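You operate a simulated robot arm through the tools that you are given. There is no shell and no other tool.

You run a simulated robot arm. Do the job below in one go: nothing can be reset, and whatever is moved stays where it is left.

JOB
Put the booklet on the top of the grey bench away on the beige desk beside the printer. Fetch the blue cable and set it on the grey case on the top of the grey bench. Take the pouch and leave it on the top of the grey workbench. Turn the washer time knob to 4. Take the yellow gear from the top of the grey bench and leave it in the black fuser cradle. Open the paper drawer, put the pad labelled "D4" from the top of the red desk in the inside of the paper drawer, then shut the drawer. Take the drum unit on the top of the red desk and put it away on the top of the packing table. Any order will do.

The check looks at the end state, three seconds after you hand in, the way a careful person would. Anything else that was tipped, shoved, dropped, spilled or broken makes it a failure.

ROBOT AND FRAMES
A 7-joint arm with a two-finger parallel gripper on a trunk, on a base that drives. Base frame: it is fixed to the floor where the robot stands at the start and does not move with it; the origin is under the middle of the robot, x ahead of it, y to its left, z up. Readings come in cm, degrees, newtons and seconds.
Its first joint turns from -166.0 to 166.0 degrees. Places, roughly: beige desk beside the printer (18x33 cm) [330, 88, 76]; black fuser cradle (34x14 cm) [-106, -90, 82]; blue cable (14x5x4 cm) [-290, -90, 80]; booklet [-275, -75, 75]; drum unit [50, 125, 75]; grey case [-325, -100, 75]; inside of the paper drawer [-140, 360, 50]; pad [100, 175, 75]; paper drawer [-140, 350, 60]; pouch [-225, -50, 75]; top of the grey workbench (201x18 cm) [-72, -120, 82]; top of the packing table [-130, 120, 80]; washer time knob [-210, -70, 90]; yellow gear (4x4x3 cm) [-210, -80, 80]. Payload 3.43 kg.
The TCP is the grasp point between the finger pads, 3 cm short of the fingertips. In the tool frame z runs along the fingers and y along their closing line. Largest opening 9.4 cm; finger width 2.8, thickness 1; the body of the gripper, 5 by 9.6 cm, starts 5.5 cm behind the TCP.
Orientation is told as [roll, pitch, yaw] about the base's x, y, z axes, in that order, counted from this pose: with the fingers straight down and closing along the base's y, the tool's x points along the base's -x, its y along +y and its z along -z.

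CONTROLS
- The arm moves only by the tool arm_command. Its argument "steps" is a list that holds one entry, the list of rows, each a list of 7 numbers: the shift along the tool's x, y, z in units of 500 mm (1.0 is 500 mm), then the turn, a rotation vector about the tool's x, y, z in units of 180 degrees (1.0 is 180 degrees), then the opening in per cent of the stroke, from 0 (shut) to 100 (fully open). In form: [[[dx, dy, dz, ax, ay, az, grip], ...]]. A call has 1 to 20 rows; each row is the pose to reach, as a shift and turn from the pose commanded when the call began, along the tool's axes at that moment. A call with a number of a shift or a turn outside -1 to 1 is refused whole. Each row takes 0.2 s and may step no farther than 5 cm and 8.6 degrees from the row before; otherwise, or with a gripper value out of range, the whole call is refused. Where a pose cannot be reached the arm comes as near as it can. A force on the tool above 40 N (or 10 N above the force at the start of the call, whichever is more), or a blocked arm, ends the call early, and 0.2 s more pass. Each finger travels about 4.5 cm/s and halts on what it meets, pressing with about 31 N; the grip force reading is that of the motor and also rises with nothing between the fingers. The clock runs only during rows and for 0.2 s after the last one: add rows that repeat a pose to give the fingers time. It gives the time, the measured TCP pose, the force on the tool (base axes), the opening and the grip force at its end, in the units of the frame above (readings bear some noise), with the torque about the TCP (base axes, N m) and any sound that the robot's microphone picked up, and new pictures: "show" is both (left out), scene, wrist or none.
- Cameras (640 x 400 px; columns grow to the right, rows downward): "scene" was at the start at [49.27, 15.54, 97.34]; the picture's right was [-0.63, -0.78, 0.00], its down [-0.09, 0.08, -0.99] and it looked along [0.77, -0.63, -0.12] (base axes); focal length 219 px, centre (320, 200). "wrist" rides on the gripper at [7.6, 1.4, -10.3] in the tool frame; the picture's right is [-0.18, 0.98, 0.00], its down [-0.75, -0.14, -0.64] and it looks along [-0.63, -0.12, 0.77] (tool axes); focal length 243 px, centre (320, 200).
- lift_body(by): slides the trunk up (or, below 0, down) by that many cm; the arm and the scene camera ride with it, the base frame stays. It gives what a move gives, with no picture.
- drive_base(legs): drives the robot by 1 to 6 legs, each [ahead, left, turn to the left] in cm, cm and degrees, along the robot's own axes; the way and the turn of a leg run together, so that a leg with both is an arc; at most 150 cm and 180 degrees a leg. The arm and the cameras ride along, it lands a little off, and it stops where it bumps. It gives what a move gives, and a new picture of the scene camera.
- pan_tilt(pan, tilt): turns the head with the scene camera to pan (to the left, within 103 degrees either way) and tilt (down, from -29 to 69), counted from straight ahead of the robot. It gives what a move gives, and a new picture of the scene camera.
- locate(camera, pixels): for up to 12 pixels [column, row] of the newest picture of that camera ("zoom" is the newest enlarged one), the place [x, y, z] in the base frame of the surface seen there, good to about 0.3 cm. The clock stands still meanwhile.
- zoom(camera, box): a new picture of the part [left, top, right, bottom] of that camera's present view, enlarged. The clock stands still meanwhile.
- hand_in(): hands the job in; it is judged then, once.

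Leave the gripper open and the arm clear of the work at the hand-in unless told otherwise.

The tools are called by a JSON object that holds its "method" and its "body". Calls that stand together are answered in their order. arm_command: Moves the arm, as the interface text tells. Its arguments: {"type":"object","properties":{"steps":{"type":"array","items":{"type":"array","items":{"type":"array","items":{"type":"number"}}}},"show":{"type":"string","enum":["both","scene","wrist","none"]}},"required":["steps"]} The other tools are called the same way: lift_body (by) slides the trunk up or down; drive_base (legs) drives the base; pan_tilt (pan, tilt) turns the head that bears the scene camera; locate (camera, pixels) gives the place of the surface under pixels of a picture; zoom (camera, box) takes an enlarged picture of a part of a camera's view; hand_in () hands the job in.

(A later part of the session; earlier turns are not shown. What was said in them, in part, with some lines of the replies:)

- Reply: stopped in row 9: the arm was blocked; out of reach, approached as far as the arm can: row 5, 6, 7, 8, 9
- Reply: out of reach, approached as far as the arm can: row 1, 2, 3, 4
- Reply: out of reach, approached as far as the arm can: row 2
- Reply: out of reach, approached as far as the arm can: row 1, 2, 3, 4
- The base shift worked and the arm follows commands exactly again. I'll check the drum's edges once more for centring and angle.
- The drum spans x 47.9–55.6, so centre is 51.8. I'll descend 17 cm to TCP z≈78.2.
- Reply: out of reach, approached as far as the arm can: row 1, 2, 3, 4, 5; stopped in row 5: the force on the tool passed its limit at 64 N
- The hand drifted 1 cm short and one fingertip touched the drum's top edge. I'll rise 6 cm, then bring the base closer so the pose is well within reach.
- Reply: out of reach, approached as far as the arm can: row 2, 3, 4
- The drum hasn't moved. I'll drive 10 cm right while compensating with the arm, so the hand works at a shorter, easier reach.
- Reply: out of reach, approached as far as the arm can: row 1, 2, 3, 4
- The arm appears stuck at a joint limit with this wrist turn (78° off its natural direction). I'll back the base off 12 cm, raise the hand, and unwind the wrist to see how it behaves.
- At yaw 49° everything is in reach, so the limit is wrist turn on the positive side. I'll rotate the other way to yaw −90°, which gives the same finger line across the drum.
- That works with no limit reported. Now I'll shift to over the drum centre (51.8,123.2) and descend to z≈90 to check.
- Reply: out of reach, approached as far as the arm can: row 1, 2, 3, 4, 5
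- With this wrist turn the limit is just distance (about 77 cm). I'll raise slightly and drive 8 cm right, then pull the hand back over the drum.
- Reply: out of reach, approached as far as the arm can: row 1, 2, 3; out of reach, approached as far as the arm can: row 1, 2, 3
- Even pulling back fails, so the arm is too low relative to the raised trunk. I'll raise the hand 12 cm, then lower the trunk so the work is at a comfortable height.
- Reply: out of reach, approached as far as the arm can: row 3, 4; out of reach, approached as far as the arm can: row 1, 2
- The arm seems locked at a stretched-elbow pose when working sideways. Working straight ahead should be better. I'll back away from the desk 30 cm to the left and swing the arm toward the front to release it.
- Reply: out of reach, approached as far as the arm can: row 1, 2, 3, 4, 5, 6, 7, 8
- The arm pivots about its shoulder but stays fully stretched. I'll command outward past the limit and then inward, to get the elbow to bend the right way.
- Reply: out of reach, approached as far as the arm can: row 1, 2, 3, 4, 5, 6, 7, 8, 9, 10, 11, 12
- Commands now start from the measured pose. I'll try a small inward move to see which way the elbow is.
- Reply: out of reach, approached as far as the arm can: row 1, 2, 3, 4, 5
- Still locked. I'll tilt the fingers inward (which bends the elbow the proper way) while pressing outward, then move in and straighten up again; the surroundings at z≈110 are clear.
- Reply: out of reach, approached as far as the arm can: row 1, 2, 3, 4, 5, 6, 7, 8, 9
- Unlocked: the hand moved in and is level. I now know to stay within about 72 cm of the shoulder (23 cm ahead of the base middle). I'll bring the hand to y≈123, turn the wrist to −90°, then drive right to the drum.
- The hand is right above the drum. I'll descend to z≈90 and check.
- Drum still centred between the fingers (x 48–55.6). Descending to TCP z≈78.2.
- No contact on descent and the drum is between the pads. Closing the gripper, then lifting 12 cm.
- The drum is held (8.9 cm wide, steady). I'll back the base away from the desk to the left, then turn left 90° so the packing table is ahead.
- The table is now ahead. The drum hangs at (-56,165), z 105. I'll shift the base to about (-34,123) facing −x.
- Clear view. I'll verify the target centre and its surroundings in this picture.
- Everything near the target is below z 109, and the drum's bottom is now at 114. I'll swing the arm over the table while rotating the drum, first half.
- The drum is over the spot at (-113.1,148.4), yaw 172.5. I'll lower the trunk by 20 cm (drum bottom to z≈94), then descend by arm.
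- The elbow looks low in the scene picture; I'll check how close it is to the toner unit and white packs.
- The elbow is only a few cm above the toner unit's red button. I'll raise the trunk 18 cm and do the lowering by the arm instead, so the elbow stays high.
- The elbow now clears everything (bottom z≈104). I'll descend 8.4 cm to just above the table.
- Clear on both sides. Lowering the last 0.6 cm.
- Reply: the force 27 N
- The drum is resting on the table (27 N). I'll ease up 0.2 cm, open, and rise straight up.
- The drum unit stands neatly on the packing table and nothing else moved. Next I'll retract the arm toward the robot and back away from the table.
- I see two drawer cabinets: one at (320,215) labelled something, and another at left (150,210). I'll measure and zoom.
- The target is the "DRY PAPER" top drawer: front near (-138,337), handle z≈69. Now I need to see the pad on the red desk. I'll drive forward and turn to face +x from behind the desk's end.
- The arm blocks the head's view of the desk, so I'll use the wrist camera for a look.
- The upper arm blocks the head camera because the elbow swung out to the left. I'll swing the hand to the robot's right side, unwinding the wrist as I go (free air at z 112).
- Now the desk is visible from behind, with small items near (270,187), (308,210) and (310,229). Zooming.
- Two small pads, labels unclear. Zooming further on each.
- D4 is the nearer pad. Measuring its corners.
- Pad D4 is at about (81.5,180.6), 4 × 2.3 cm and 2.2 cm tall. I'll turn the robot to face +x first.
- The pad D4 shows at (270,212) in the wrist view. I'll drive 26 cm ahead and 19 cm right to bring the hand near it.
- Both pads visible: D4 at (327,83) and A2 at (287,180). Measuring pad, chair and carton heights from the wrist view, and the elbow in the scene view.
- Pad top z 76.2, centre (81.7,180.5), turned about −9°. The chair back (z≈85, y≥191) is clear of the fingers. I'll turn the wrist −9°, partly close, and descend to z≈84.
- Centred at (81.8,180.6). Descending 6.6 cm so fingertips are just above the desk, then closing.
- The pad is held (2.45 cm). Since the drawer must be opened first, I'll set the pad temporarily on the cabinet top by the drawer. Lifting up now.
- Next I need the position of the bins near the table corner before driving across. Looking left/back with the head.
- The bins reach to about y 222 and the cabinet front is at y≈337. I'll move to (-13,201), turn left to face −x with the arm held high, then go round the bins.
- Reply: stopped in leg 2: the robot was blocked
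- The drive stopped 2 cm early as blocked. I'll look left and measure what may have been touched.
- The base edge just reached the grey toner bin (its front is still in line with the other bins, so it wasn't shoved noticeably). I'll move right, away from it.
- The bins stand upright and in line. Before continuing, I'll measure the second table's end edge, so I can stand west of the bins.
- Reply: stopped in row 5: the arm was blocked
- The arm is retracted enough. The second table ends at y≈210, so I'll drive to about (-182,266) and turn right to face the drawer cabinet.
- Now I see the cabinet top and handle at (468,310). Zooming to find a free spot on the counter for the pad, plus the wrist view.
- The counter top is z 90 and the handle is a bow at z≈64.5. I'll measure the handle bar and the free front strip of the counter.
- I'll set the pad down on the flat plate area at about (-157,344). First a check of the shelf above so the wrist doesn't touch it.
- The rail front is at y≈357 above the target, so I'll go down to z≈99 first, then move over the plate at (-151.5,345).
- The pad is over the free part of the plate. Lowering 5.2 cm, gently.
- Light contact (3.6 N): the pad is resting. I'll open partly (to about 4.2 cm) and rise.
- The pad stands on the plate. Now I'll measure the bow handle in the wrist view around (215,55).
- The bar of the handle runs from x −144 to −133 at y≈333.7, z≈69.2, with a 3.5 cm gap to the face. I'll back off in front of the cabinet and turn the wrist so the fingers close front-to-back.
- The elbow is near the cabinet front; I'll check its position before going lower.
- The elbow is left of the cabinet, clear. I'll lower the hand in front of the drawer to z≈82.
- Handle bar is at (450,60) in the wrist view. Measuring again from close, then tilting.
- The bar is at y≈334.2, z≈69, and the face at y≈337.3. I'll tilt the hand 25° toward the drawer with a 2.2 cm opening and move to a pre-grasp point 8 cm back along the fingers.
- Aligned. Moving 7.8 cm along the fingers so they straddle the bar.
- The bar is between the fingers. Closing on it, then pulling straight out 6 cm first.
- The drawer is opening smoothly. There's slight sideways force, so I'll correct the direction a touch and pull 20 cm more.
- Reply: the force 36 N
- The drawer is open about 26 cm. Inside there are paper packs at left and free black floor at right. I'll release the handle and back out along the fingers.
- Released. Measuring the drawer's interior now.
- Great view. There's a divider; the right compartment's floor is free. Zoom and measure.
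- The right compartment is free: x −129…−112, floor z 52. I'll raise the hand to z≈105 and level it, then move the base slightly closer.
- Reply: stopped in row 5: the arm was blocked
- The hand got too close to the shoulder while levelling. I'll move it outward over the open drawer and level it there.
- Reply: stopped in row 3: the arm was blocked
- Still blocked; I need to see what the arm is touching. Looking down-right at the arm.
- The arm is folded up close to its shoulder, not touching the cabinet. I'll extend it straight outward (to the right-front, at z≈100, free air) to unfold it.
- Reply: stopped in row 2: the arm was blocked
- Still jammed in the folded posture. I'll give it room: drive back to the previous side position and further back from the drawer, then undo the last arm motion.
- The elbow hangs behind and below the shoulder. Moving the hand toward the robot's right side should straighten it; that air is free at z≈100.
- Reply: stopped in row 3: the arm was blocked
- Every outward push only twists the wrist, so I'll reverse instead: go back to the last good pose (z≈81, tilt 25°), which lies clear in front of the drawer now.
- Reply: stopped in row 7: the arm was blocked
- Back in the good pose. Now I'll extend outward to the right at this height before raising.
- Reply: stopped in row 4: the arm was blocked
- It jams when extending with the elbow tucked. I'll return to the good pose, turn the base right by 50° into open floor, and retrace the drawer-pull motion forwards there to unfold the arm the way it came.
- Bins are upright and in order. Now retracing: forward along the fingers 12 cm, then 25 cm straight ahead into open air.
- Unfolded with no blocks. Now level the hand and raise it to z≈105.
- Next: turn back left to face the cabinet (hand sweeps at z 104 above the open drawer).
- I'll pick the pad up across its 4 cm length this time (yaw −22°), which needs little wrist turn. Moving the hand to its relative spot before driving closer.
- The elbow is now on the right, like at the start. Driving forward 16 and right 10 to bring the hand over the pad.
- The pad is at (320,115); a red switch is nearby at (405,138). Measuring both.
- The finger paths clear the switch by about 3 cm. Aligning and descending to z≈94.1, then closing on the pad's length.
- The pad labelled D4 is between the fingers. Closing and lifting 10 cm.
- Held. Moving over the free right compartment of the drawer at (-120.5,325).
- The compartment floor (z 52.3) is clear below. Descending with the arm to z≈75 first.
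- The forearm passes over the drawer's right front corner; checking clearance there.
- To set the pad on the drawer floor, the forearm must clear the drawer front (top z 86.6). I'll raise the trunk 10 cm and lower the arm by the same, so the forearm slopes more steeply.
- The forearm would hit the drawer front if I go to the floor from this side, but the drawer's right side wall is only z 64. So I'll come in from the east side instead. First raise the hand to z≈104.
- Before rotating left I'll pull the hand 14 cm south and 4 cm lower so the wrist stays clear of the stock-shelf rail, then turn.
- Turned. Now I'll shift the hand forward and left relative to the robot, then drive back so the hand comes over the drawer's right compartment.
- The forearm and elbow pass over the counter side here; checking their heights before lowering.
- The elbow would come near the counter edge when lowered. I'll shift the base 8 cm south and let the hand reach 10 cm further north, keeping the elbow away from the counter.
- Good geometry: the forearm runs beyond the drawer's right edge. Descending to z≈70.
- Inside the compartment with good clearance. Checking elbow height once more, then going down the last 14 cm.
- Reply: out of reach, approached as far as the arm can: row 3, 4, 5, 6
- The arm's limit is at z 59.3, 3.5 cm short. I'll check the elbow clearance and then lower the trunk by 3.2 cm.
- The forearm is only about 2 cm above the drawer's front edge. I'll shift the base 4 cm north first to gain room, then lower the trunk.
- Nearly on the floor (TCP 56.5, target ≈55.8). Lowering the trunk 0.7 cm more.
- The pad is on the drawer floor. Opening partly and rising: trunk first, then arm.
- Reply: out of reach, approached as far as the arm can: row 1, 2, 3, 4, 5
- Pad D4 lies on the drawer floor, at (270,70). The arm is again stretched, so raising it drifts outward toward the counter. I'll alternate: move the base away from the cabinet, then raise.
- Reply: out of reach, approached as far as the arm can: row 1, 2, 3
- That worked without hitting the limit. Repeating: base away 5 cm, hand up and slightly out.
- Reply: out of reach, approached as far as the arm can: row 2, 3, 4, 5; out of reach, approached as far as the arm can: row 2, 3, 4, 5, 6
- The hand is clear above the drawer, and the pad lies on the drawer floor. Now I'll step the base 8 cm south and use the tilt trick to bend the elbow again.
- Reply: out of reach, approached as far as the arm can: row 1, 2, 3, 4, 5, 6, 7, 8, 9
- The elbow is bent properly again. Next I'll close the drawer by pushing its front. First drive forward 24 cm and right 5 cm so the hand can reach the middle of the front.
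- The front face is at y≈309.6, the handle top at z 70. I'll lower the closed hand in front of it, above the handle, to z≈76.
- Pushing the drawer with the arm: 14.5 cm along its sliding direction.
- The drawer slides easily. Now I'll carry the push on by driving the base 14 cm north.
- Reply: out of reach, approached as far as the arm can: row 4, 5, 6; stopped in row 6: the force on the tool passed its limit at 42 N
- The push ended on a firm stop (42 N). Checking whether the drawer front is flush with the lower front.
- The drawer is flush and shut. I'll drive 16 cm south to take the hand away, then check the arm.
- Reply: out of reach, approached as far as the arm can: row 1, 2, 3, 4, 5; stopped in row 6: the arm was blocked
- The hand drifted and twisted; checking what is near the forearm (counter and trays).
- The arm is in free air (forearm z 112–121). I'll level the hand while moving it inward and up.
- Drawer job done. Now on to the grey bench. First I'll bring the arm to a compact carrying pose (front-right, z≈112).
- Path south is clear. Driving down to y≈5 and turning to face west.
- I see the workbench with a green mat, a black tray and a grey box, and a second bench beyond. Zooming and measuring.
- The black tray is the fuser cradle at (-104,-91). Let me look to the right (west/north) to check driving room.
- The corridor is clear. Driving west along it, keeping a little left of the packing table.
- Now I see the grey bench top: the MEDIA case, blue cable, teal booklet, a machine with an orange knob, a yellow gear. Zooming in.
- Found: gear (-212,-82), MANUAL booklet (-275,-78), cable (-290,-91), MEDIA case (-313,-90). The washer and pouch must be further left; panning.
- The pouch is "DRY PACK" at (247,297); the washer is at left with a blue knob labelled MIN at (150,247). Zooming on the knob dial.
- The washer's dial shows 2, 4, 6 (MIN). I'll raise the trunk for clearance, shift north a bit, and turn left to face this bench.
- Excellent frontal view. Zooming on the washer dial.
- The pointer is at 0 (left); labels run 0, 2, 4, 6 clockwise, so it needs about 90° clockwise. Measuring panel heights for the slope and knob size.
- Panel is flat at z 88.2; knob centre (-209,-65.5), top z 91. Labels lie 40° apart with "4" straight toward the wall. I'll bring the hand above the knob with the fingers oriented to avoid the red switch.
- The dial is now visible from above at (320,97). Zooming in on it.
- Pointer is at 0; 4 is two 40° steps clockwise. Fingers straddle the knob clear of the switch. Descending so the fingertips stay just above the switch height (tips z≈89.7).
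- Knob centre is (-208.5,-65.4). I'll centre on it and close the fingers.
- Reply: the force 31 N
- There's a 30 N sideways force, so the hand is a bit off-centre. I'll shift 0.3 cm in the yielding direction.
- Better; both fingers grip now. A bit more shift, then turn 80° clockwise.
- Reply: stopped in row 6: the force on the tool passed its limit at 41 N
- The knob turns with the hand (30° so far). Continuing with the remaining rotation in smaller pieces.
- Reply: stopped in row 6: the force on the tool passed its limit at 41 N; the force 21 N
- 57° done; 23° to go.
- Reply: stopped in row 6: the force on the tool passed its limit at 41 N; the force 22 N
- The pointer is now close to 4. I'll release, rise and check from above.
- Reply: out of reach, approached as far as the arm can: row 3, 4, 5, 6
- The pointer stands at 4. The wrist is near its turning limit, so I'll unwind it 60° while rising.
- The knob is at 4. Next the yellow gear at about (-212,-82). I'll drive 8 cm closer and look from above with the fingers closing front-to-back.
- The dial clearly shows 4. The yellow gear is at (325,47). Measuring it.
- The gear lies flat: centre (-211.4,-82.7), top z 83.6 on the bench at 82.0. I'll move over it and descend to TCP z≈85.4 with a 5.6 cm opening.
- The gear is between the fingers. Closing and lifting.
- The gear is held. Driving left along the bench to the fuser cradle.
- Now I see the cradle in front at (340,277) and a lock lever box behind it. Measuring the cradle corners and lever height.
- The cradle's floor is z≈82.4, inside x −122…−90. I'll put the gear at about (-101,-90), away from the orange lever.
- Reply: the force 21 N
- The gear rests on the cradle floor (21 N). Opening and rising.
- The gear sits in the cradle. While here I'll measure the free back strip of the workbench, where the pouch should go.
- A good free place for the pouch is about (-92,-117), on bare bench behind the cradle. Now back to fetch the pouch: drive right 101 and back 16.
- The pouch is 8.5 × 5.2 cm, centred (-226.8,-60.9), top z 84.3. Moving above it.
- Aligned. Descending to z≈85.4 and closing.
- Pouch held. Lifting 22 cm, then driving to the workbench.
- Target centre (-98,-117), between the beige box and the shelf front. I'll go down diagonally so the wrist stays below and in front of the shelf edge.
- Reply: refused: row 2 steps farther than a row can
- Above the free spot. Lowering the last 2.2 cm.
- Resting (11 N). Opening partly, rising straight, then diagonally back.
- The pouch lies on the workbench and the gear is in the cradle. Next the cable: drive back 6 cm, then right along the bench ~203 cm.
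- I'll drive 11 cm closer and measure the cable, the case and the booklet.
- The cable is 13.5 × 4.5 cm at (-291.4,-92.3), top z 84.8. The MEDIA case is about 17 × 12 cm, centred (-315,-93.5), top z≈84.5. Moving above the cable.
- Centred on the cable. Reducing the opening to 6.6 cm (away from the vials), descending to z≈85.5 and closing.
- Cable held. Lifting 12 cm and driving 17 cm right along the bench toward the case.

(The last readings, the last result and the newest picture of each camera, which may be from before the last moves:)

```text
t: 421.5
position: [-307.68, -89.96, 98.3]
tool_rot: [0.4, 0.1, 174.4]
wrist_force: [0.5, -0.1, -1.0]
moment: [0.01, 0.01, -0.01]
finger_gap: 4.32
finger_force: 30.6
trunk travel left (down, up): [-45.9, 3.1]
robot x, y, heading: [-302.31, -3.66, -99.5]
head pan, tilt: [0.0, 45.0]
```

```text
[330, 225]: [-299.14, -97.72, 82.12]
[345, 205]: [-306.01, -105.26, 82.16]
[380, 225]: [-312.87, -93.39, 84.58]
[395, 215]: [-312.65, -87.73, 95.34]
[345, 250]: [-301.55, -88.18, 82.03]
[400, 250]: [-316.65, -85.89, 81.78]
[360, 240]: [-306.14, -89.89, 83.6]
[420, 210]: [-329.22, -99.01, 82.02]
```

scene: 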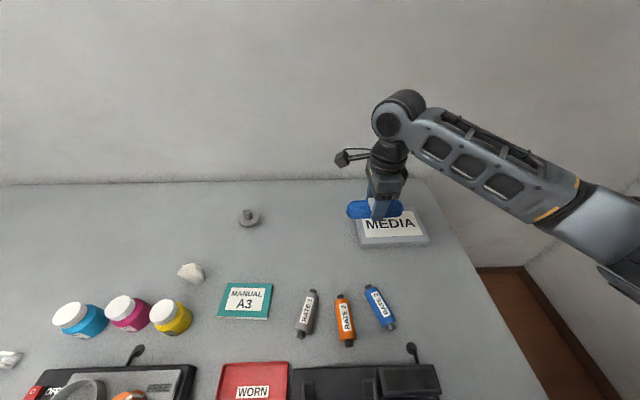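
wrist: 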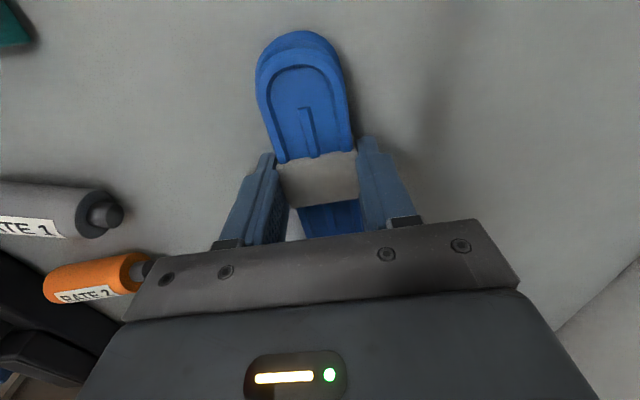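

Moving over the case centre (-315,-93.2) and down to just above its top.

{"method": "arm_command", "body": {"steps": [[[-0.07, 0.04, 0, 0, 0, 0, 25], [-0.139, 0.078, 0, 0, 0, 0, 25], [-0.139, 0.078, 0.06, 0, 0, 0, 25], [-0.139, 0.078, 0.12, 0, 0, 0, 25], [-0.139, 0.078, 0.17, 0, 0, 0, 25], [-0.139, 0.078, 0.19, 0, 0, 0, 25], [-0.139, 0.078, 0.19, 0, 0, 0, 25]]], "show": "both"}}

```text
t: 423.1
position: [-315.2, -93.27, 88.88]
tool_rot: [0.3, 0.0, 174.4]
wrist_force: [0.5, -0.7, -1.4]
moment: [-0.01, 0.03, 0.01]
finger_gap: 4.34
finger_force: 30.9
trunk travel left (down, up): [-45.9, 3.1]
robot x, y, heading: [-301.89, -3.69, -99.2]
head pan, tilt: [0.0, 45.0]
```

scene: 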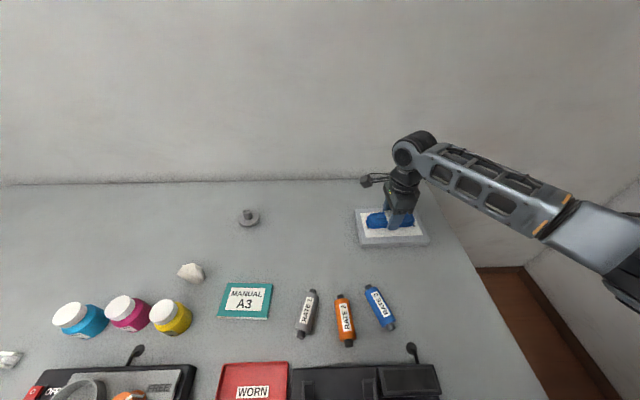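
wrist: 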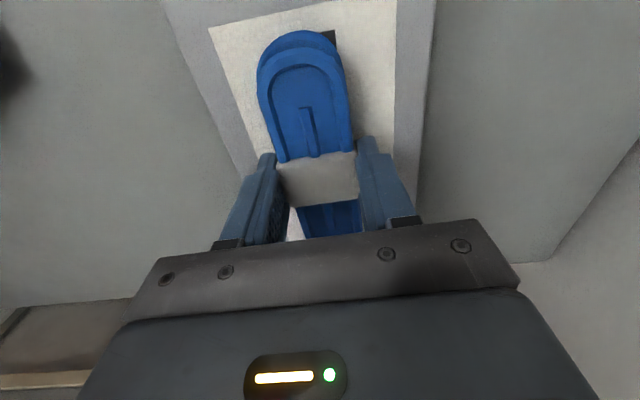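

{"method": "arm_command", "body": {"steps": [[[0, 0, 0.008, 0, 0, 0, 25], [0, 0, 0.014, 0, 0, 0, 25], [0, 0, 0.017, 0, 0, 0, 25], [0, 0, 0.017, 0, 0, 0, 25]]], "show": "none"}}

```text
t: 424.1
position: [-315.11, -93.12, 88.25]
tool_rot: [0.4, 0.1, 174.4]
wrist_force: [1.6, 6.2, 17.0]
moment: [0.63, 0.19, 0.07]
finger_gap: 4.33
finger_force: 31.4
trunk travel left (down, up): [-45.9, 3.1]
robot x, y, heading: [-302.1, -3.62, -99.5]
head pan, tilt: [0.0, 45.0]
```

Contact (17 N): the cable rests on the case. Opening to 6.5 cm and rising.

{"method": "arm_command", "body": {"steps": [[[0, 0, -0.002, 0, 0, 0, 68], [0, 0, -0.002, 0, 0, 0, 68], [0, 0, -0.002, 0, 0, 0, 68], [0, 0, -0.05, 0, 0, 0, 68], [0, 0, -0.12, 0, 0, 0, 68], [0, 0, -0.2, 0, 0, 0, 80], [0, 0, -0.28, 0, 0, 0, 100], [0, 0, -0.34, 0, 0, 0, 100], [0, 0, -0.34, 0, 0, 0, 100]]], "show": "both"}}

{"method": "zoom", "body": {"camera": "scene", "box": [200, 180, 460, 360]}}

```text
t: 426.1
position: [-314.94, -93.25, 104.7]
tool_rot: [0.3, 0.0, 174.3]
wrist_force: [-0.2, -0.3, -0.7]
moment: [0.0, -0.02, -0.02]
finger_gap: 9.41
finger_force: 0.0
trunk travel left (down, up): [-45.9, 3.1]
robot x, y, heading: [-301.86, -3.72, -99.4]
head pan, tilt: [0.0, 45.0]
```

scene: 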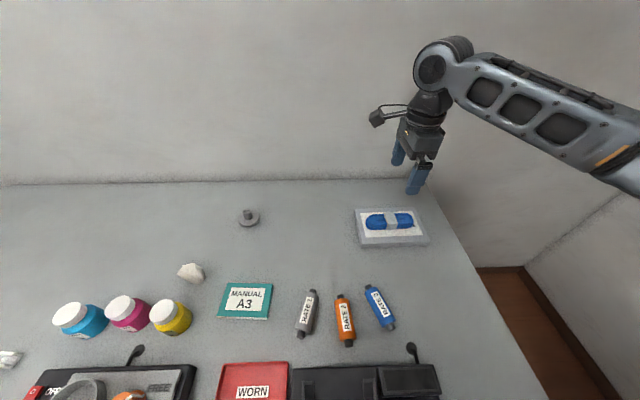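
wrist: 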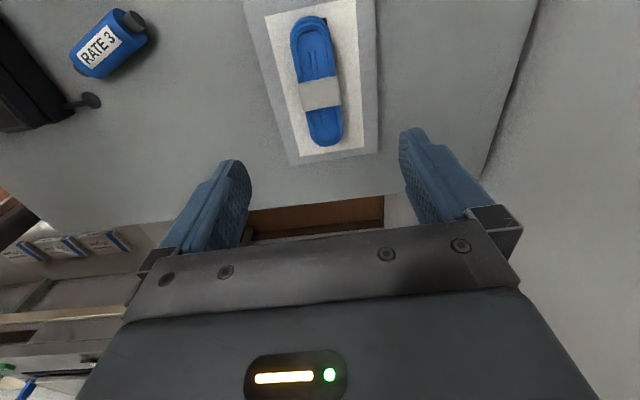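

```text
2.22 times, centred on (330, 270) of scene
```

zoom: 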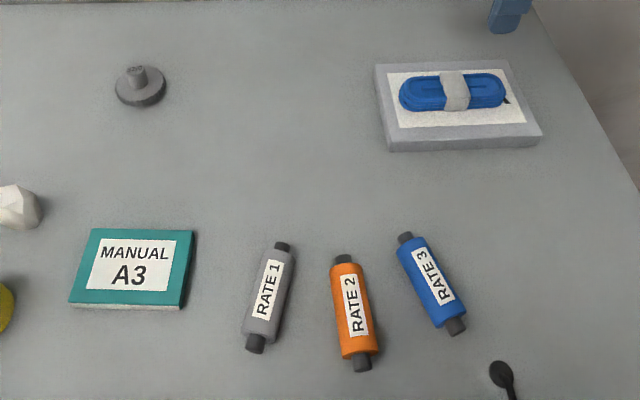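

The cable is on the case. Now the booklet: measuring its corners.

{"method": "locate", "body": {"camera": "zoom", "pixels": [[95, 232], [190, 234], [72, 300], [180, 303], [135, 265], [92, 235], [188, 240], [76, 296], [176, 300], [130, 230], [125, 306]]}}

```text
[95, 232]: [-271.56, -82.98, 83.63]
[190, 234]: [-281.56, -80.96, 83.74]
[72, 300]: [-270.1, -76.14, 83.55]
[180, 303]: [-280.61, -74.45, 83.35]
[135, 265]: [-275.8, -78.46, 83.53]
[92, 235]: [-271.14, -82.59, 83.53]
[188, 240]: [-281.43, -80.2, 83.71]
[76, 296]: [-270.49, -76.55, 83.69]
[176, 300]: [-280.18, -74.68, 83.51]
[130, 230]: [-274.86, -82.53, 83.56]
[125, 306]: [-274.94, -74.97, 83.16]
```

Booklet: 10.5 × 7 cm, turned about −10°, centre (-276,-78.6). I'll drive 30 cm left and 5 cm back to put it straight ahead.

{"method": "drive_base", "body": {"legs": [[-6, 30, 1.5]]}}

```text
t: 428.2
position: [-281.88, -92.3, 104.84]
tool_rot: [0.3, 0.0, 175.4]
wrist_force: [0.2, -0.3, -0.6]
moment: [0.01, 0.01, 0.0]
finger_gap: 9.4
finger_force: 0.0
trunk travel left (down, up): [-45.9, 3.1]
robot x, y, heading: [-270.93, -2.54, -98.3]
head pan, tilt: [0.0, 45.0]
```

scene: 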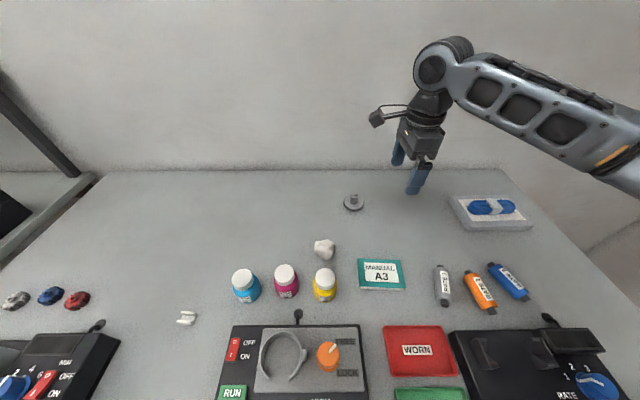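

{"method": "arm_command", "body": {"steps": [[[0.024, -0.07, 0.03, 0, 0, 0.016, 100], [0.048, -0.141, 0.06, 0, 0, 0.032, 100], [0.072, -0.211, 0.1, 0, 0, 0.032, 100], [0.096, -0.282, 0.15, 0, 0, 0.032, 100], [0.096, -0.282, 0.15, 0, 0, 0.032, 100]]], "show": "wrist"}}

{"method": "zoom", "body": {"camera": "wrist", "box": [230, 0, 430, 160]}}

```text
t: 429.4
position: [-276.11, -78.88, 97.06]
tool_rot: [0.3, 0.1, 169.8]
wrist_force: [-0.8, 0.2, 0.2]
moment: [0.0, 0.01, -0.06]
finger_gap: 9.4
finger_force: 0.0
trunk travel left (down, up): [-45.9, 3.1]
robot x, y, heading: [-271.23, -2.73, -97.8]
head pan, tilt: [0.0, 45.0]
```

wrist: 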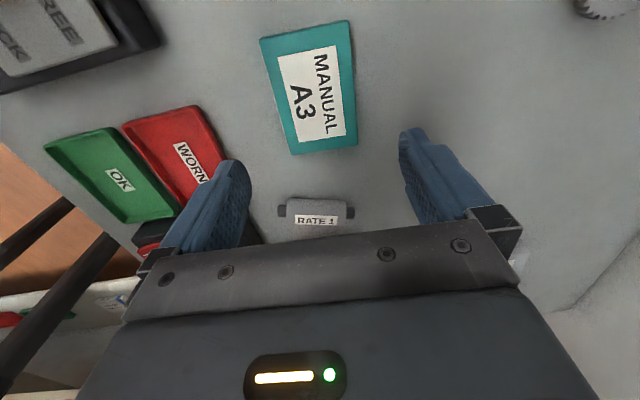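

```text
2.50 times, centred on (330, 80) of wrist
```

zoom: 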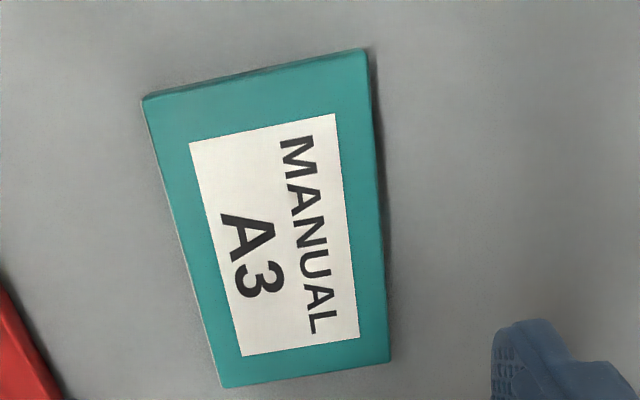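

{"method": "locate", "body": {"camera": "zoom", "pixels": [[150, 102], [362, 55], [225, 382], [385, 358], [270, 220], [185, 250], [375, 200], [60, 330]]}}

```text
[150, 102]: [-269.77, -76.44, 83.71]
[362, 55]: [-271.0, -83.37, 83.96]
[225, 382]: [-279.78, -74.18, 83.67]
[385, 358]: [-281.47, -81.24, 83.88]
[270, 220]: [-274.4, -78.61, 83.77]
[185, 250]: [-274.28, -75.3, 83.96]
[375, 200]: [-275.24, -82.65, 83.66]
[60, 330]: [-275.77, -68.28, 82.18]
```

Centre (-275.5,-78.8). Fingers fit outside both long edges. Descending to z≈85.2 and closing.

{"method": "arm_command", "body": {"steps": [[[0.011, -0.003, 0.08, 0, 0, 0, 100], [0.011, -0.003, 0.15, 0, 0, 0, 100], [0.011, -0.003, 0.21, 0, 0, 0, 100], [0.011, -0.003, 0.237, 0, 0, 0, 100], [0.011, -0.003, 0.237, 0, 0, 0, 100], [0.011, -0.003, 0.237, 0, 0, 0, 55], [0.011, -0.003, 0.237, 0, 0, 0, 55], [0.011, -0.003, 0.237, 0, 0, 0, 55], [0.011, -0.003, 0.237, 0, 0, 0, 55]]], "show": "wrist"}}

```text
t: 431.4
position: [-275.32, -78.51, 85.18]
tool_rot: [0.3, 0.1, 169.8]
wrist_force: [0.9, 0.3, 0.4]
moment: [-0.03, 0.01, -0.02]
finger_gap: 7.43
finger_force: 31.3
trunk travel left (down, up): [-45.9, 3.1]
robot x, y, heading: [-271.38, -2.58, -98.0]
head pan, tilt: [0.0, 45.0]
```

wrist: 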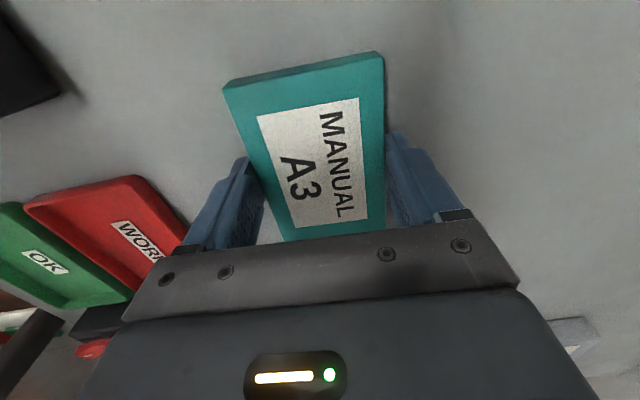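

The booklet is held (7.4 cm). Lifting 20 cm, then backing off and turning left to face east.

{"method": "arm_command", "body": {"steps": [[[0, 0, -0.03, 0, 0, 0, 55], [0, 0, -0.1, 0, 0, 0, 55], [0, 0, -0.18, 0, 0, 0, 55], [0, 0, -0.26, 0, 0, 0, 55], [0, 0, -0.34, 0, 0, 0, 55], [0, 0, -0.42, 0, 0, 0, 55], [0, 0, -0.42, 0, 0, 0, 55]]], "show": "wrist"}}

{"method": "drive_base", "body": {"legs": [[-16, 0, 0], [0, 0, 97]]}}

{"method": "pan_tilt", "body": {"pan": 10, "tilt": 25}}

```text
t: 433.0
position: [-275.3, -78.55, 105.97]
tool_rot: [0.3, 0.1, 169.7]
wrist_force: [-0.7, -0.2, -1.2]
moment: [0.02, 0.0, 0.05]
finger_gap: 7.44
finger_force: 31.2
trunk travel left (down, up): [-45.9, 3.1]
robot x, y, heading: [-271.12, -2.29, -98.1]
head pan, tilt: [0.0, 45.0]
```

wrist: 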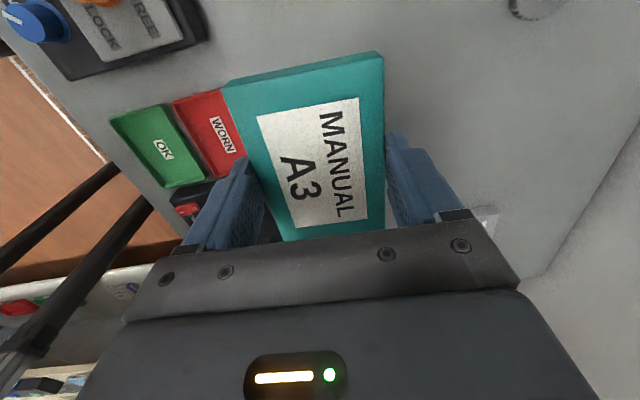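

```text
t: 438.5
position: [-193.04, 19.48, 105.98]
tool_rot: [0.3, 0.0, -92.4]
wrist_force: [-0.1, -0.5, -0.1]
moment: [-0.01, 0.0, 0.03]
finger_gap: 7.42
finger_force: 30.8
trunk travel left (down, up): [-45.9, 3.1]
robot x, y, heading: [-268.72, 13.21, -0.4]
head pan, tilt: [0.0, 45.0]
```

scene: 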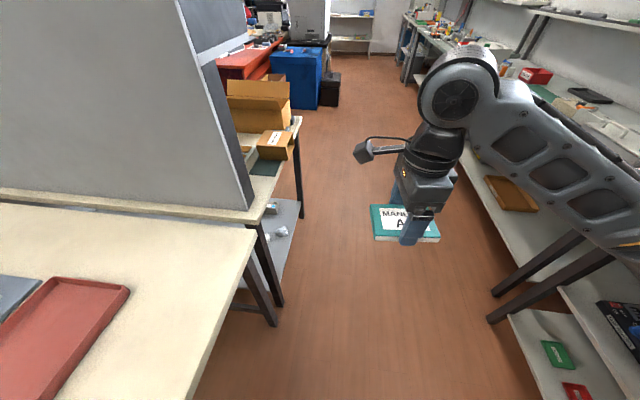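

```text
t: 439.4
position: [-193.13, 19.47, 106.01]
tool_rot: [0.3, 0.1, -92.4]
wrist_force: [0.3, 0.1, -0.8]
moment: [0.01, 0.01, 0.0]
finger_gap: 7.42
finger_force: 31.0
trunk travel left (down, up): [-45.9, 3.1]
robot x, y, heading: [-268.77, 13.05, -0.3]
head pan, tilt: [10.0, 25.0]
```

scene: 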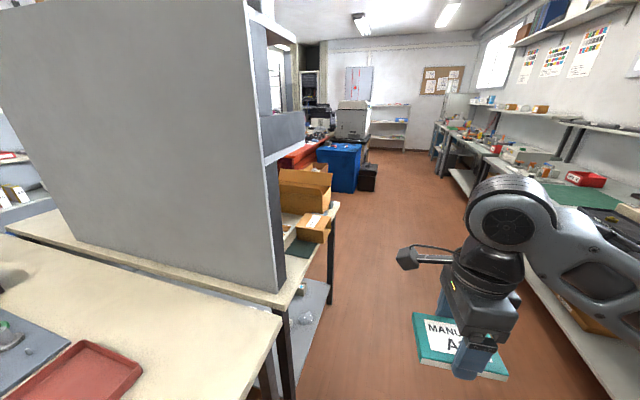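

I'll check the near table edges on the left before driving on.

{"method": "locate", "body": {"camera": "scene", "pixels": [[278, 325], [336, 205], [330, 300], [290, 395], [575, 270], [480, 190], [355, 190], [375, 188], [320, 260], [200, 350]]}}

```text
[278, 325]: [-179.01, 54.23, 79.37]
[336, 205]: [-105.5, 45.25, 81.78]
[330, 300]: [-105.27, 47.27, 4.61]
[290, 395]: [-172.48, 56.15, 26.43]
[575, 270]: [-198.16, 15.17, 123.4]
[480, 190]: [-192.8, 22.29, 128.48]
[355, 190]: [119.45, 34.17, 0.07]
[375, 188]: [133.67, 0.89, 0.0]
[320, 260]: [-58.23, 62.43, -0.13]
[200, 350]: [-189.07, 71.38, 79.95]
```

Corridor is fine at y≈-8. Driving east.

{"method": "drive_base", "body": {"legs": [[130, -20, 0], [140, 0, 0], [70, -28, 0]]}}

{"method": "pan_tilt", "body": {"pan": 15, "tilt": 20}}

```text
t: 456.1
position: [140.92, -45.77, 106.06]
tool_rot: [0.3, 0.1, -94.5]
wrist_force: [0.3, 0.5, -0.6]
moment: [-0.02, -0.02, 0.01]
finger_gap: 7.43
finger_force: 30.7
trunk travel left (down, up): [-45.9, 3.1]
robot x, y, heading: [64.85, -49.28, -2.6]
head pan, tilt: [10.0, 25.0]
```

scene: 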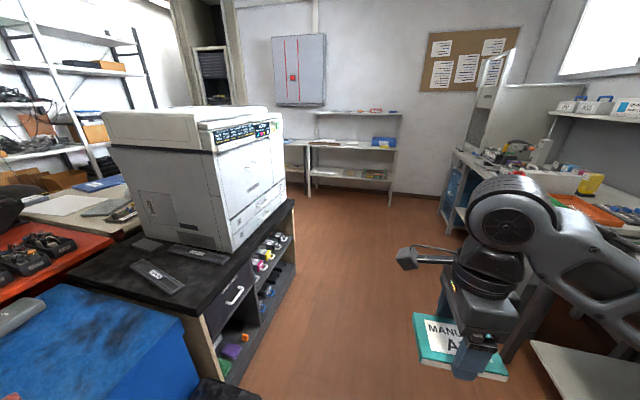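

```text
t: 456.7
position: [140.82, -45.68, 105.85]
tool_rot: [0.3, 0.1, -94.6]
wrist_force: [0.5, -0.6, -0.5]
moment: [-0.01, 0.01, -0.01]
finger_gap: 7.4
finger_force: 30.8
trunk travel left (down, up): [-45.9, 3.1]
robot x, y, heading: [64.75, -49.15, -2.5]
head pan, tilt: [15.0, 20.0]
```

scene: 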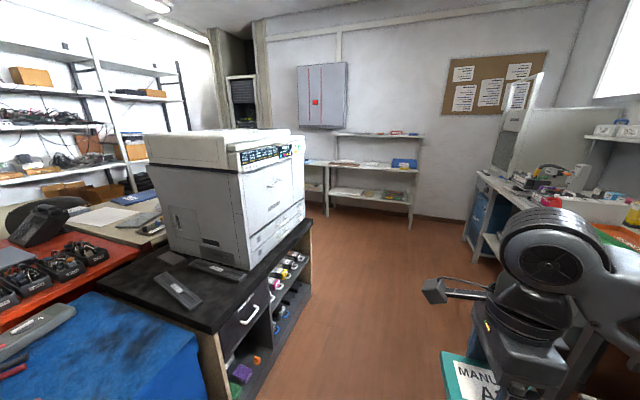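

{"method": "locate", "body": {"camera": "scene", "pixels": [[318, 162], [120, 215], [100, 213], [308, 230], [215, 330], [375, 165], [310, 185], [150, 225], [330, 215], [290, 262], [410, 225], [470, 235]]}}

{"method": "zoom", "body": {"camera": "scene", "box": [60, 120, 440, 300]}}

```text
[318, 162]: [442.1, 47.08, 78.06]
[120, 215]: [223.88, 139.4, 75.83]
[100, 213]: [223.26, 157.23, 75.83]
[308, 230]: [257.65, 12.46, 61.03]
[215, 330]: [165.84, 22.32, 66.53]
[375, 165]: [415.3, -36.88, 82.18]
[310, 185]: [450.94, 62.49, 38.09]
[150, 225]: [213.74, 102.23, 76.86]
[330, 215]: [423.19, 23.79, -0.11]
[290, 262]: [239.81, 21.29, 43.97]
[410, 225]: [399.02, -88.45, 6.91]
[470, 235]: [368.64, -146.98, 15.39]
```

```text
1.68 times, centred on (250, 210) of scene
```

zoom: 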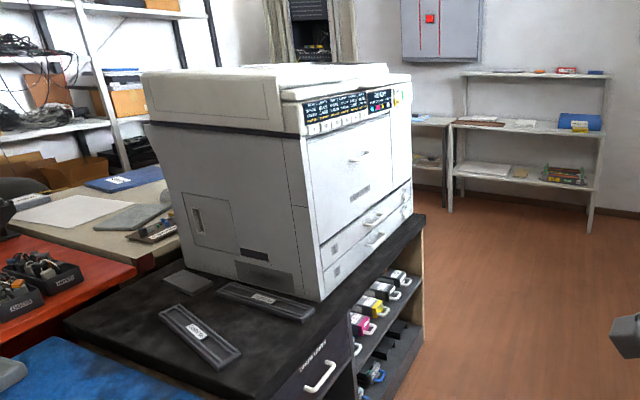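

The beige desk continues behind the printer. I'll drive along to x≈300 and turn left to see its far side.

{"method": "drive_base", "body": {"legs": [[130, 5, 2.5], [100, 0, 0], [0, 0, 90]]}}

{"method": "pan_tilt", "body": {"pan": 0, "tilt": 25}}

```text
t: 471.6
position: [285.03, 25.35, 105.81]
tool_rot: [0.4, 0.1, -3.5]
wrist_force: [0.1, -0.1, -0.2]
moment: [-0.01, 0.0, 0.0]
finger_gap: 7.42
finger_force: 30.6
trunk travel left (down, up): [-45.9, 3.1]
robot x, y, heading: [289.8, -50.63, 89.0]
head pan, tilt: [15.0, 20.0]
```

scene: 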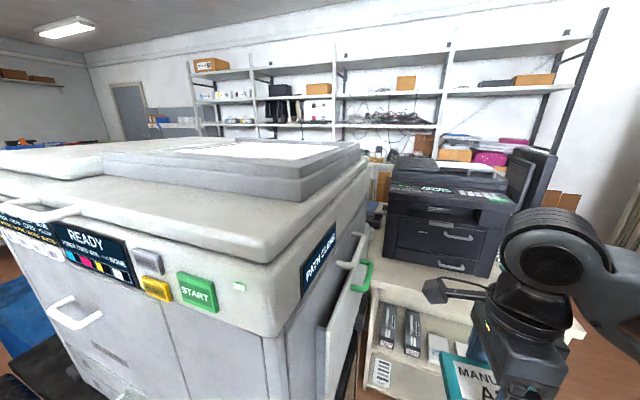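

```text
t: 472.4
position: [285.02, 25.22, 106.01]
tool_rot: [0.2, 0.1, -3.6]
wrist_force: [0.0, -0.7, -0.7]
moment: [0.01, 0.01, 0.04]
finger_gap: 7.39
finger_force: 31.5
trunk travel left (down, up): [-45.9, 3.1]
robot x, y, heading: [289.74, -50.37, 88.7]
head pan, tilt: [0.0, 25.0]
```

scene: 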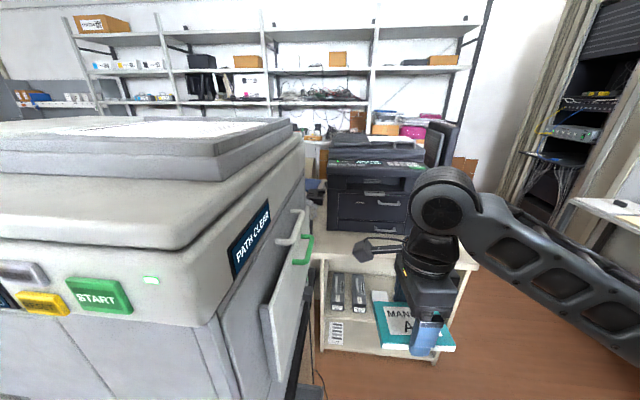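

I see the beige desk with a small black printer on it and a free front strip around (400,260). Measuring it.

{"method": "locate", "body": {"camera": "scene", "pixels": [[335, 245], [330, 258], [360, 240], [470, 255], [475, 268], [465, 240], [350, 225], [400, 230], [322, 340], [440, 360], [300, 260], [450, 225]]}}

{"method": "zoom", "body": {"camera": "scene", "box": [260, 120, 520, 380]}}

```text
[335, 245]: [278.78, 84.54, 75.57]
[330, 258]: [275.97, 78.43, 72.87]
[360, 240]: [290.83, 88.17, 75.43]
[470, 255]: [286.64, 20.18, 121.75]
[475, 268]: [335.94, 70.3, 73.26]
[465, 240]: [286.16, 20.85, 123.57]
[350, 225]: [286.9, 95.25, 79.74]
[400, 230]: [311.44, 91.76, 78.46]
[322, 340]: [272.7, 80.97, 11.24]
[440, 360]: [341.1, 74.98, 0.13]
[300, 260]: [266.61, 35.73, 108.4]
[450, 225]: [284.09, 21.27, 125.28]
```

```text
1.54 times, centred on (390, 250) of scene
```

zoom: 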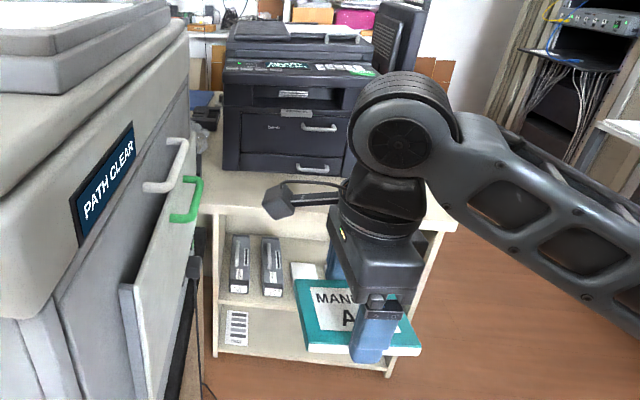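

The free area is right of the small printer, about x 321–339, y 71–104, z 75.5. I'll drive right 41 and ahead 46 to face it.

{"method": "drive_base", "body": {"legs": [[0, -42, 0], [46, 0, -5]]}}

{"method": "pan_tilt", "body": {"pan": 5, "tilt": 45}}

```text
t: 477.4
position: [335.59, 72.08, 106.14]
tool_rot: [0.3, 0.1, -8.0]
wrist_force: [0.0, 0.0, -1.5]
moment: [0.01, 0.0, -0.01]
finger_gap: 7.4
finger_force: 30.5
trunk travel left (down, up): [-45.9, 3.1]
robot x, y, heading: [334.61, -4.38, 84.1]
head pan, tilt: [0.0, 25.0]
```

scene: 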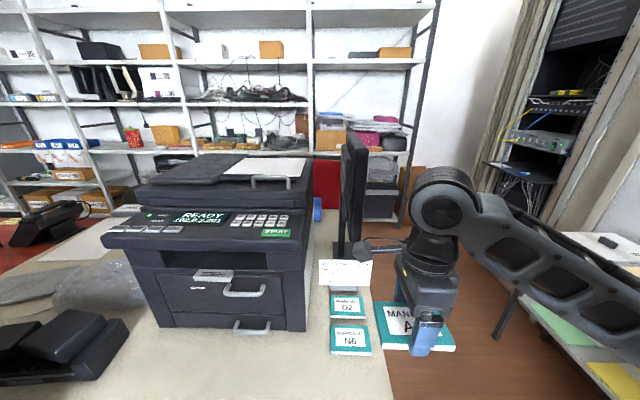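

```text
t: 478.2
position: [335.58, 72.0, 106.05]
tool_rot: [0.3, 0.1, -8.0]
wrist_force: [-0.4, 0.2, -0.6]
moment: [0.02, 0.03, 0.02]
finger_gap: 7.42
finger_force: 31.2
trunk travel left (down, up): [-45.9, 3.1]
robot x, y, heading: [334.91, -4.18, 84.0]
head pan, tilt: [5.0, 45.0]
```

scene: 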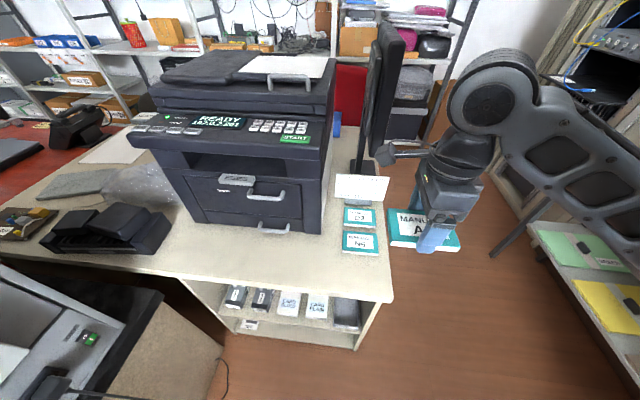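

There are two other manuals (C2, N6) on the right part of the desk. Measuring the free spots around them.

{"method": "zoom", "body": {"camera": "scene", "box": [260, 160, 420, 310]}}

{"method": "locate", "body": {"camera": "scene", "pixels": [[343, 255], [378, 255], [342, 233], [377, 233], [343, 226], [375, 226], [345, 209], [375, 209], [360, 280], [300, 270], [385, 295], [330, 225]]}}

```text
2.67 times, centred on (340, 235) of scene
```

zoom: 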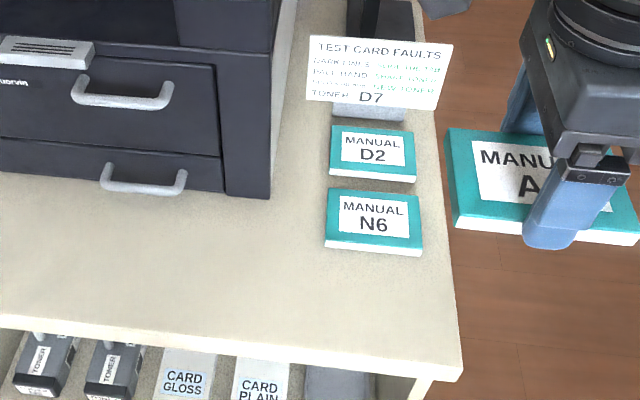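

```text
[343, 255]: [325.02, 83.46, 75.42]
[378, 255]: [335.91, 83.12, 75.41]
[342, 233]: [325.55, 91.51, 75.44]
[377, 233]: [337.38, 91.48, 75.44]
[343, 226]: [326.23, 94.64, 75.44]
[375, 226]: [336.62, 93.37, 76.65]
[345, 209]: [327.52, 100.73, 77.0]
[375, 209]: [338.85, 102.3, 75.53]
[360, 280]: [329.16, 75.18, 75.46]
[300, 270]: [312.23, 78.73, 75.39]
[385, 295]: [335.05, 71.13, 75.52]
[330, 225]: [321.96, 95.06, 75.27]
```

I'll place the booklet at the front right of the desk, in line with the other manuals: centre about (329,76.6), with 1.5 cm margins to the edge and to N6. Moving over and descending to z≈81.

{"method": "arm_command", "body": {"steps": [[[0.05, 0.025, 0, 0, 0, 0, 55], [0.1, 0.05, 0.02, 0, 0, 0, 55], [0.143, 0.073, 0.06, 0, 0, 0, 55], [0.143, 0.073, 0.14, 0, 0, 0, 55], [0.143, 0.073, 0.22, 0, 0, 0, 55], [0.143, 0.073, 0.3, 0, 0, 0, 55], [0.143, 0.073, 0.38, 0, 0, 0, 55], [0.143, 0.073, 0.45, 0, 0, 0, 55], [0.143, 0.073, 0.5, 0, 0, 0, 55], [0.143, 0.073, 0.5, 0, 0, 0, 55]]], "show": "both"}}

{"method": "zoom", "body": {"camera": "scene", "box": [270, 170, 430, 310]}}

```text
t: 480.4
position: [328.89, 77.09, 80.8]
tool_rot: [0.3, 0.1, -7.8]
wrist_force: [-0.4, 0.1, -1.0]
moment: [0.0, -0.01, -0.02]
finger_gap: 7.42
finger_force: 31.4
trunk travel left (down, up): [-45.9, 3.1]
robot x, y, heading: [334.57, -3.98, 84.0]
head pan, tilt: [5.0, 45.0]
```

scene: 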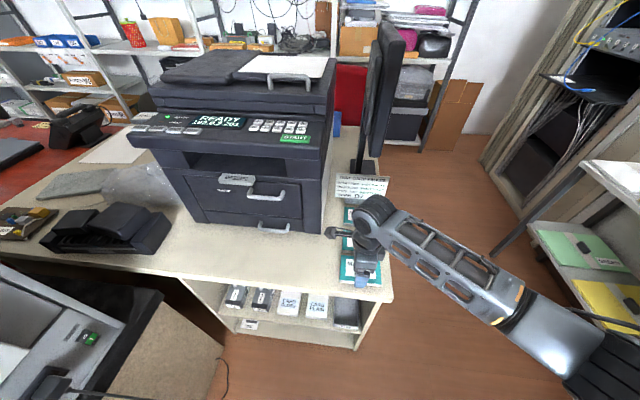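
wrist: 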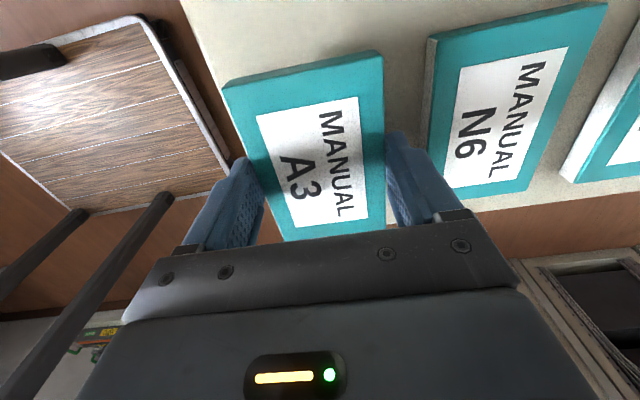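

```text
2.86 times, centred on (350, 240) of scene
```

zoom: 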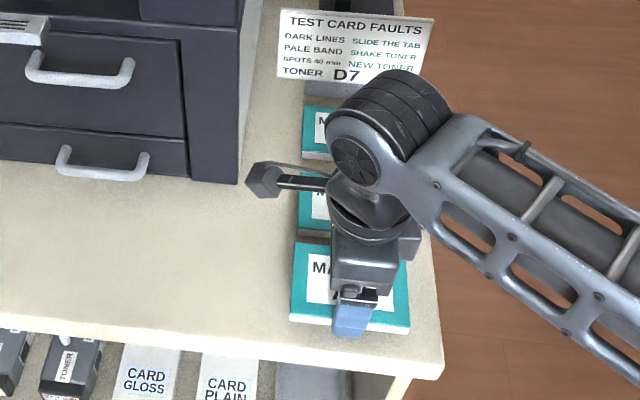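

Very close to N6; I'll measure N6's near edge, the desk edge and the booklet edges in the wrist view.

{"method": "locate", "body": {"camera": "wrist", "pixels": [[428, 60], [425, 120], [440, 45], [383, 70], [383, 130], [230, 90], [250, 150], [205, 40], [212, 70], [400, 80], [410, 100]]}}

```text
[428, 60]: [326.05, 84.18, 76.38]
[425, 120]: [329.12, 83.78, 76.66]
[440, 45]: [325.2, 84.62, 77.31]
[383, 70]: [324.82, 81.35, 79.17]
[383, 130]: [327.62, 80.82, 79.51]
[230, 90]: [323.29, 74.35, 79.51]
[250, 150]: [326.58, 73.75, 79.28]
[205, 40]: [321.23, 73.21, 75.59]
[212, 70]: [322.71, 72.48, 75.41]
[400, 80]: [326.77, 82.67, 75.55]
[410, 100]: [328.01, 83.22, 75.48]
```

Booklet back edge y≈81, N6 at 83.9, front edge margin ≈1.9 cm: good. Lowering.

{"method": "arm_command", "body": {"steps": [[[0, 0, 0.02, 0, 0, 0, 55], [0, 0, 0.034, 0, 0, 0, 55], [0, 0, 0.042, 0, 0, 0, 55], [0, 0, 0.045, 0, 0, 0, 55], [0, 0, 0.045, 0, 0, 0, 55]]], "show": "none"}}

```text
t: 481.6
position: [329.15, 76.87, 78.78]
tool_rot: [0.3, 0.0, -8.1]
wrist_force: [0.8, 0.5, -1.4]
moment: [-0.01, 0.0, -0.01]
finger_gap: 7.42
finger_force: 31.4
trunk travel left (down, up): [-45.9, 3.1]
robot x, y, heading: [334.4, -4.21, 84.3]
head pan, tilt: [5.0, 45.0]
```

{"method": "arm_command", "body": {"steps": [[[0, 0, 0.004, 0, 0, 0, 55], [0, 0, 0.007, 0, 0, 0, 55], [0, 0, 0.007, 0, 0, 0, 55]]], "show": "none"}}

```text
t: 482.4
position: [329.1, 76.88, 78.74]
tool_rot: [0.6, 0.2, -8.0]
wrist_force: [-0.5, -1.5, 32.9]
moment: [-0.21, -0.17, 0.02]
finger_gap: 7.4
finger_force: 30.7
trunk travel left (down, up): [-45.9, 3.1]
robot x, y, heading: [334.79, -3.87, 84.3]
head pan, tilt: [5.0, 45.0]
```

Firm contact (33 N). Easing up 0.2 cm, opening to 8.4 cm and rising.

{"method": "arm_command", "body": {"steps": [[[0, 0, -0.004, 0, 0, 0, 55], [0, 0, -0.004, 0, 0, 0, 90], [0, 0, -0.004, 0, 0, 0, 90], [0, 0, -0.004, 0, 0, 0, 90], [0, 0, -0.05, 0, 0, 0, 90], [0, 0, -0.12, 0, 0, 0, 90], [0, 0, -0.2, 0, 0, 0, 100], [0, 0, -0.28, 0, 0, 0, 100], [0, 0, -0.36, 0, 0, 0, 100], [0, 0, -0.44, 0, 0, 0, 100], [0, 0, -0.52, 0, 0, 0, 100], [0, 0, -0.52, 0, 0, 0, 100]]], "show": "both"}}

{"method": "zoom", "body": {"camera": "scene", "box": [270, 170, 430, 310]}}

```text
t: 485.0
position: [328.68, 76.44, 104.61]
tool_rot: [0.3, 0.1, -7.9]
wrist_force: [-0.2, -0.2, -0.1]
moment: [0.01, 0.01, -0.03]
finger_gap: 9.4
finger_force: 0.1
trunk travel left (down, up): [-45.9, 3.1]
robot x, y, heading: [334.59, -4.13, 84.1]
head pan, tilt: [5.0, 45.0]
```

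scene: 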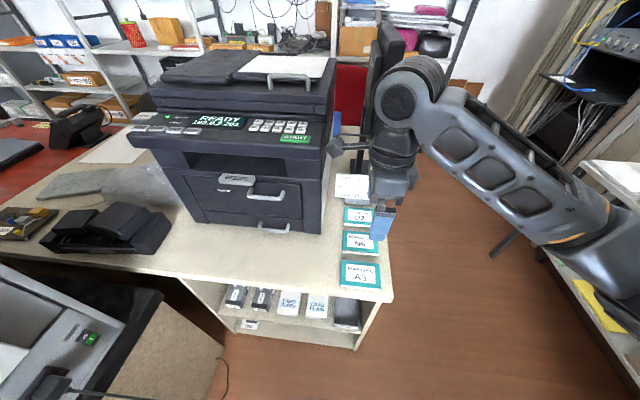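
wrist: 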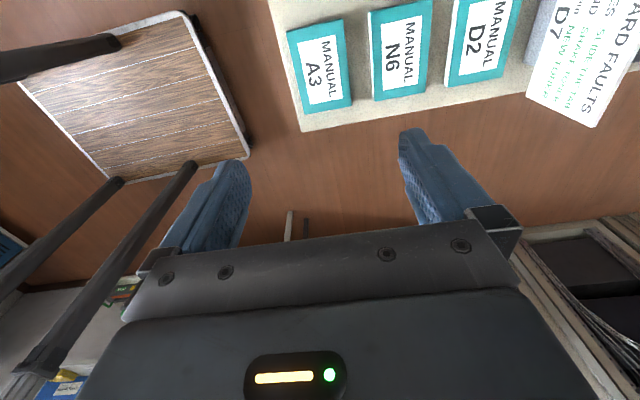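

```text
2.86 times, centred on (350, 240) of scene
```

zoom: 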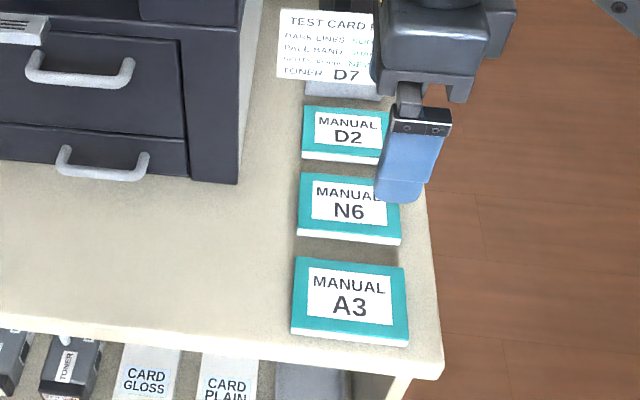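

All three manuals lie in a neat row with A3 in front. I'll back the robot away from the desk, leaving the gripper open.

{"method": "drive_base", "body": {"legs": [[-30, 0, 0]]}}

{"method": "zoom", "body": {"camera": "scene", "box": [200, 100, 480, 300]}}

```text
t: 487.1
position: [325.97, 46.01, 104.47]
tool_rot: [0.2, 0.1, -8.1]
wrist_force: [0.4, -0.2, -0.4]
moment: [0.0, 0.02, 0.0]
finger_gap: 9.4
finger_force: 0.0
trunk travel left (down, up): [-45.9, 3.1]
robot x, y, heading: [331.39, -34.67, 83.8]
head pan, tilt: [5.0, 45.0]
```

scene: 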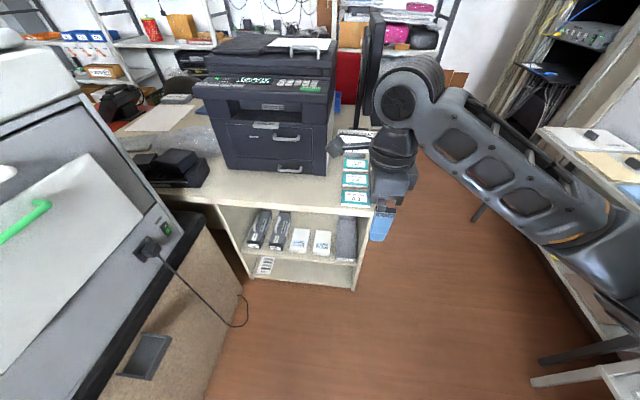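

```text
2.00 times, centred on (340, 200) of scene
```

zoom: 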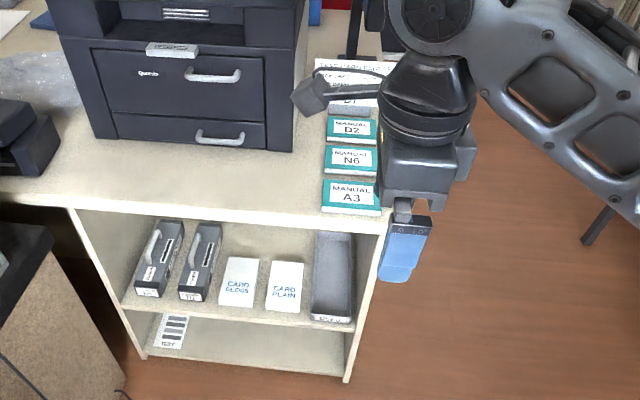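

All tasks are complete: the booklet is on the desk, the cable on the case, the pouch on the workbench, the knob at 4, the gear in the cradle, pad D4 in the shut drawer, and the drum on the packing table. The gripper is open and the arm is clear, so I'm handing in.

{"method": "hand_in", "body": {}}

```text
The job is handed in.
```

I did all seven parts of the job and handed it in. The check result hasn't come back.

| Task | Where it ended up |
|---|---|
| Booklet (MANUAL A3) | Front right of the beige desk beside the printer, in line with the two other manuals |
| Blue cable | On top of the grey MEDIA case |
| Pouch (DRY PACK) | On bare bench at the back of the grey workbench, behind the fuser cradle |
| Washer time knob | Pointing at 4, within about 3° in the camera views |
| Yellow gear | On the floor of the black fuser cradle |
| Pad D4 | On the floor of the paper drawer's right compartment; the drawer is shut and flush |
| Drum unit | On a free part of the packing table, between the black tray and the blue return case |

Three things happened that could matter to the check:

- **Toner bin:** the base touched the grey toner bin by the packing table once and stopped. The bin stayed upright, and I saw no sign it had moved.
- **Drum unit:** one fingertip pressed on its top edge (about 64 N) on the first try. The drum did not move.
- **Pad D4:** I set it down briefly on the cabinet top while I opened the drawer, then moved it in.

The gripper was left open and the arm clear of the work at hand-in.
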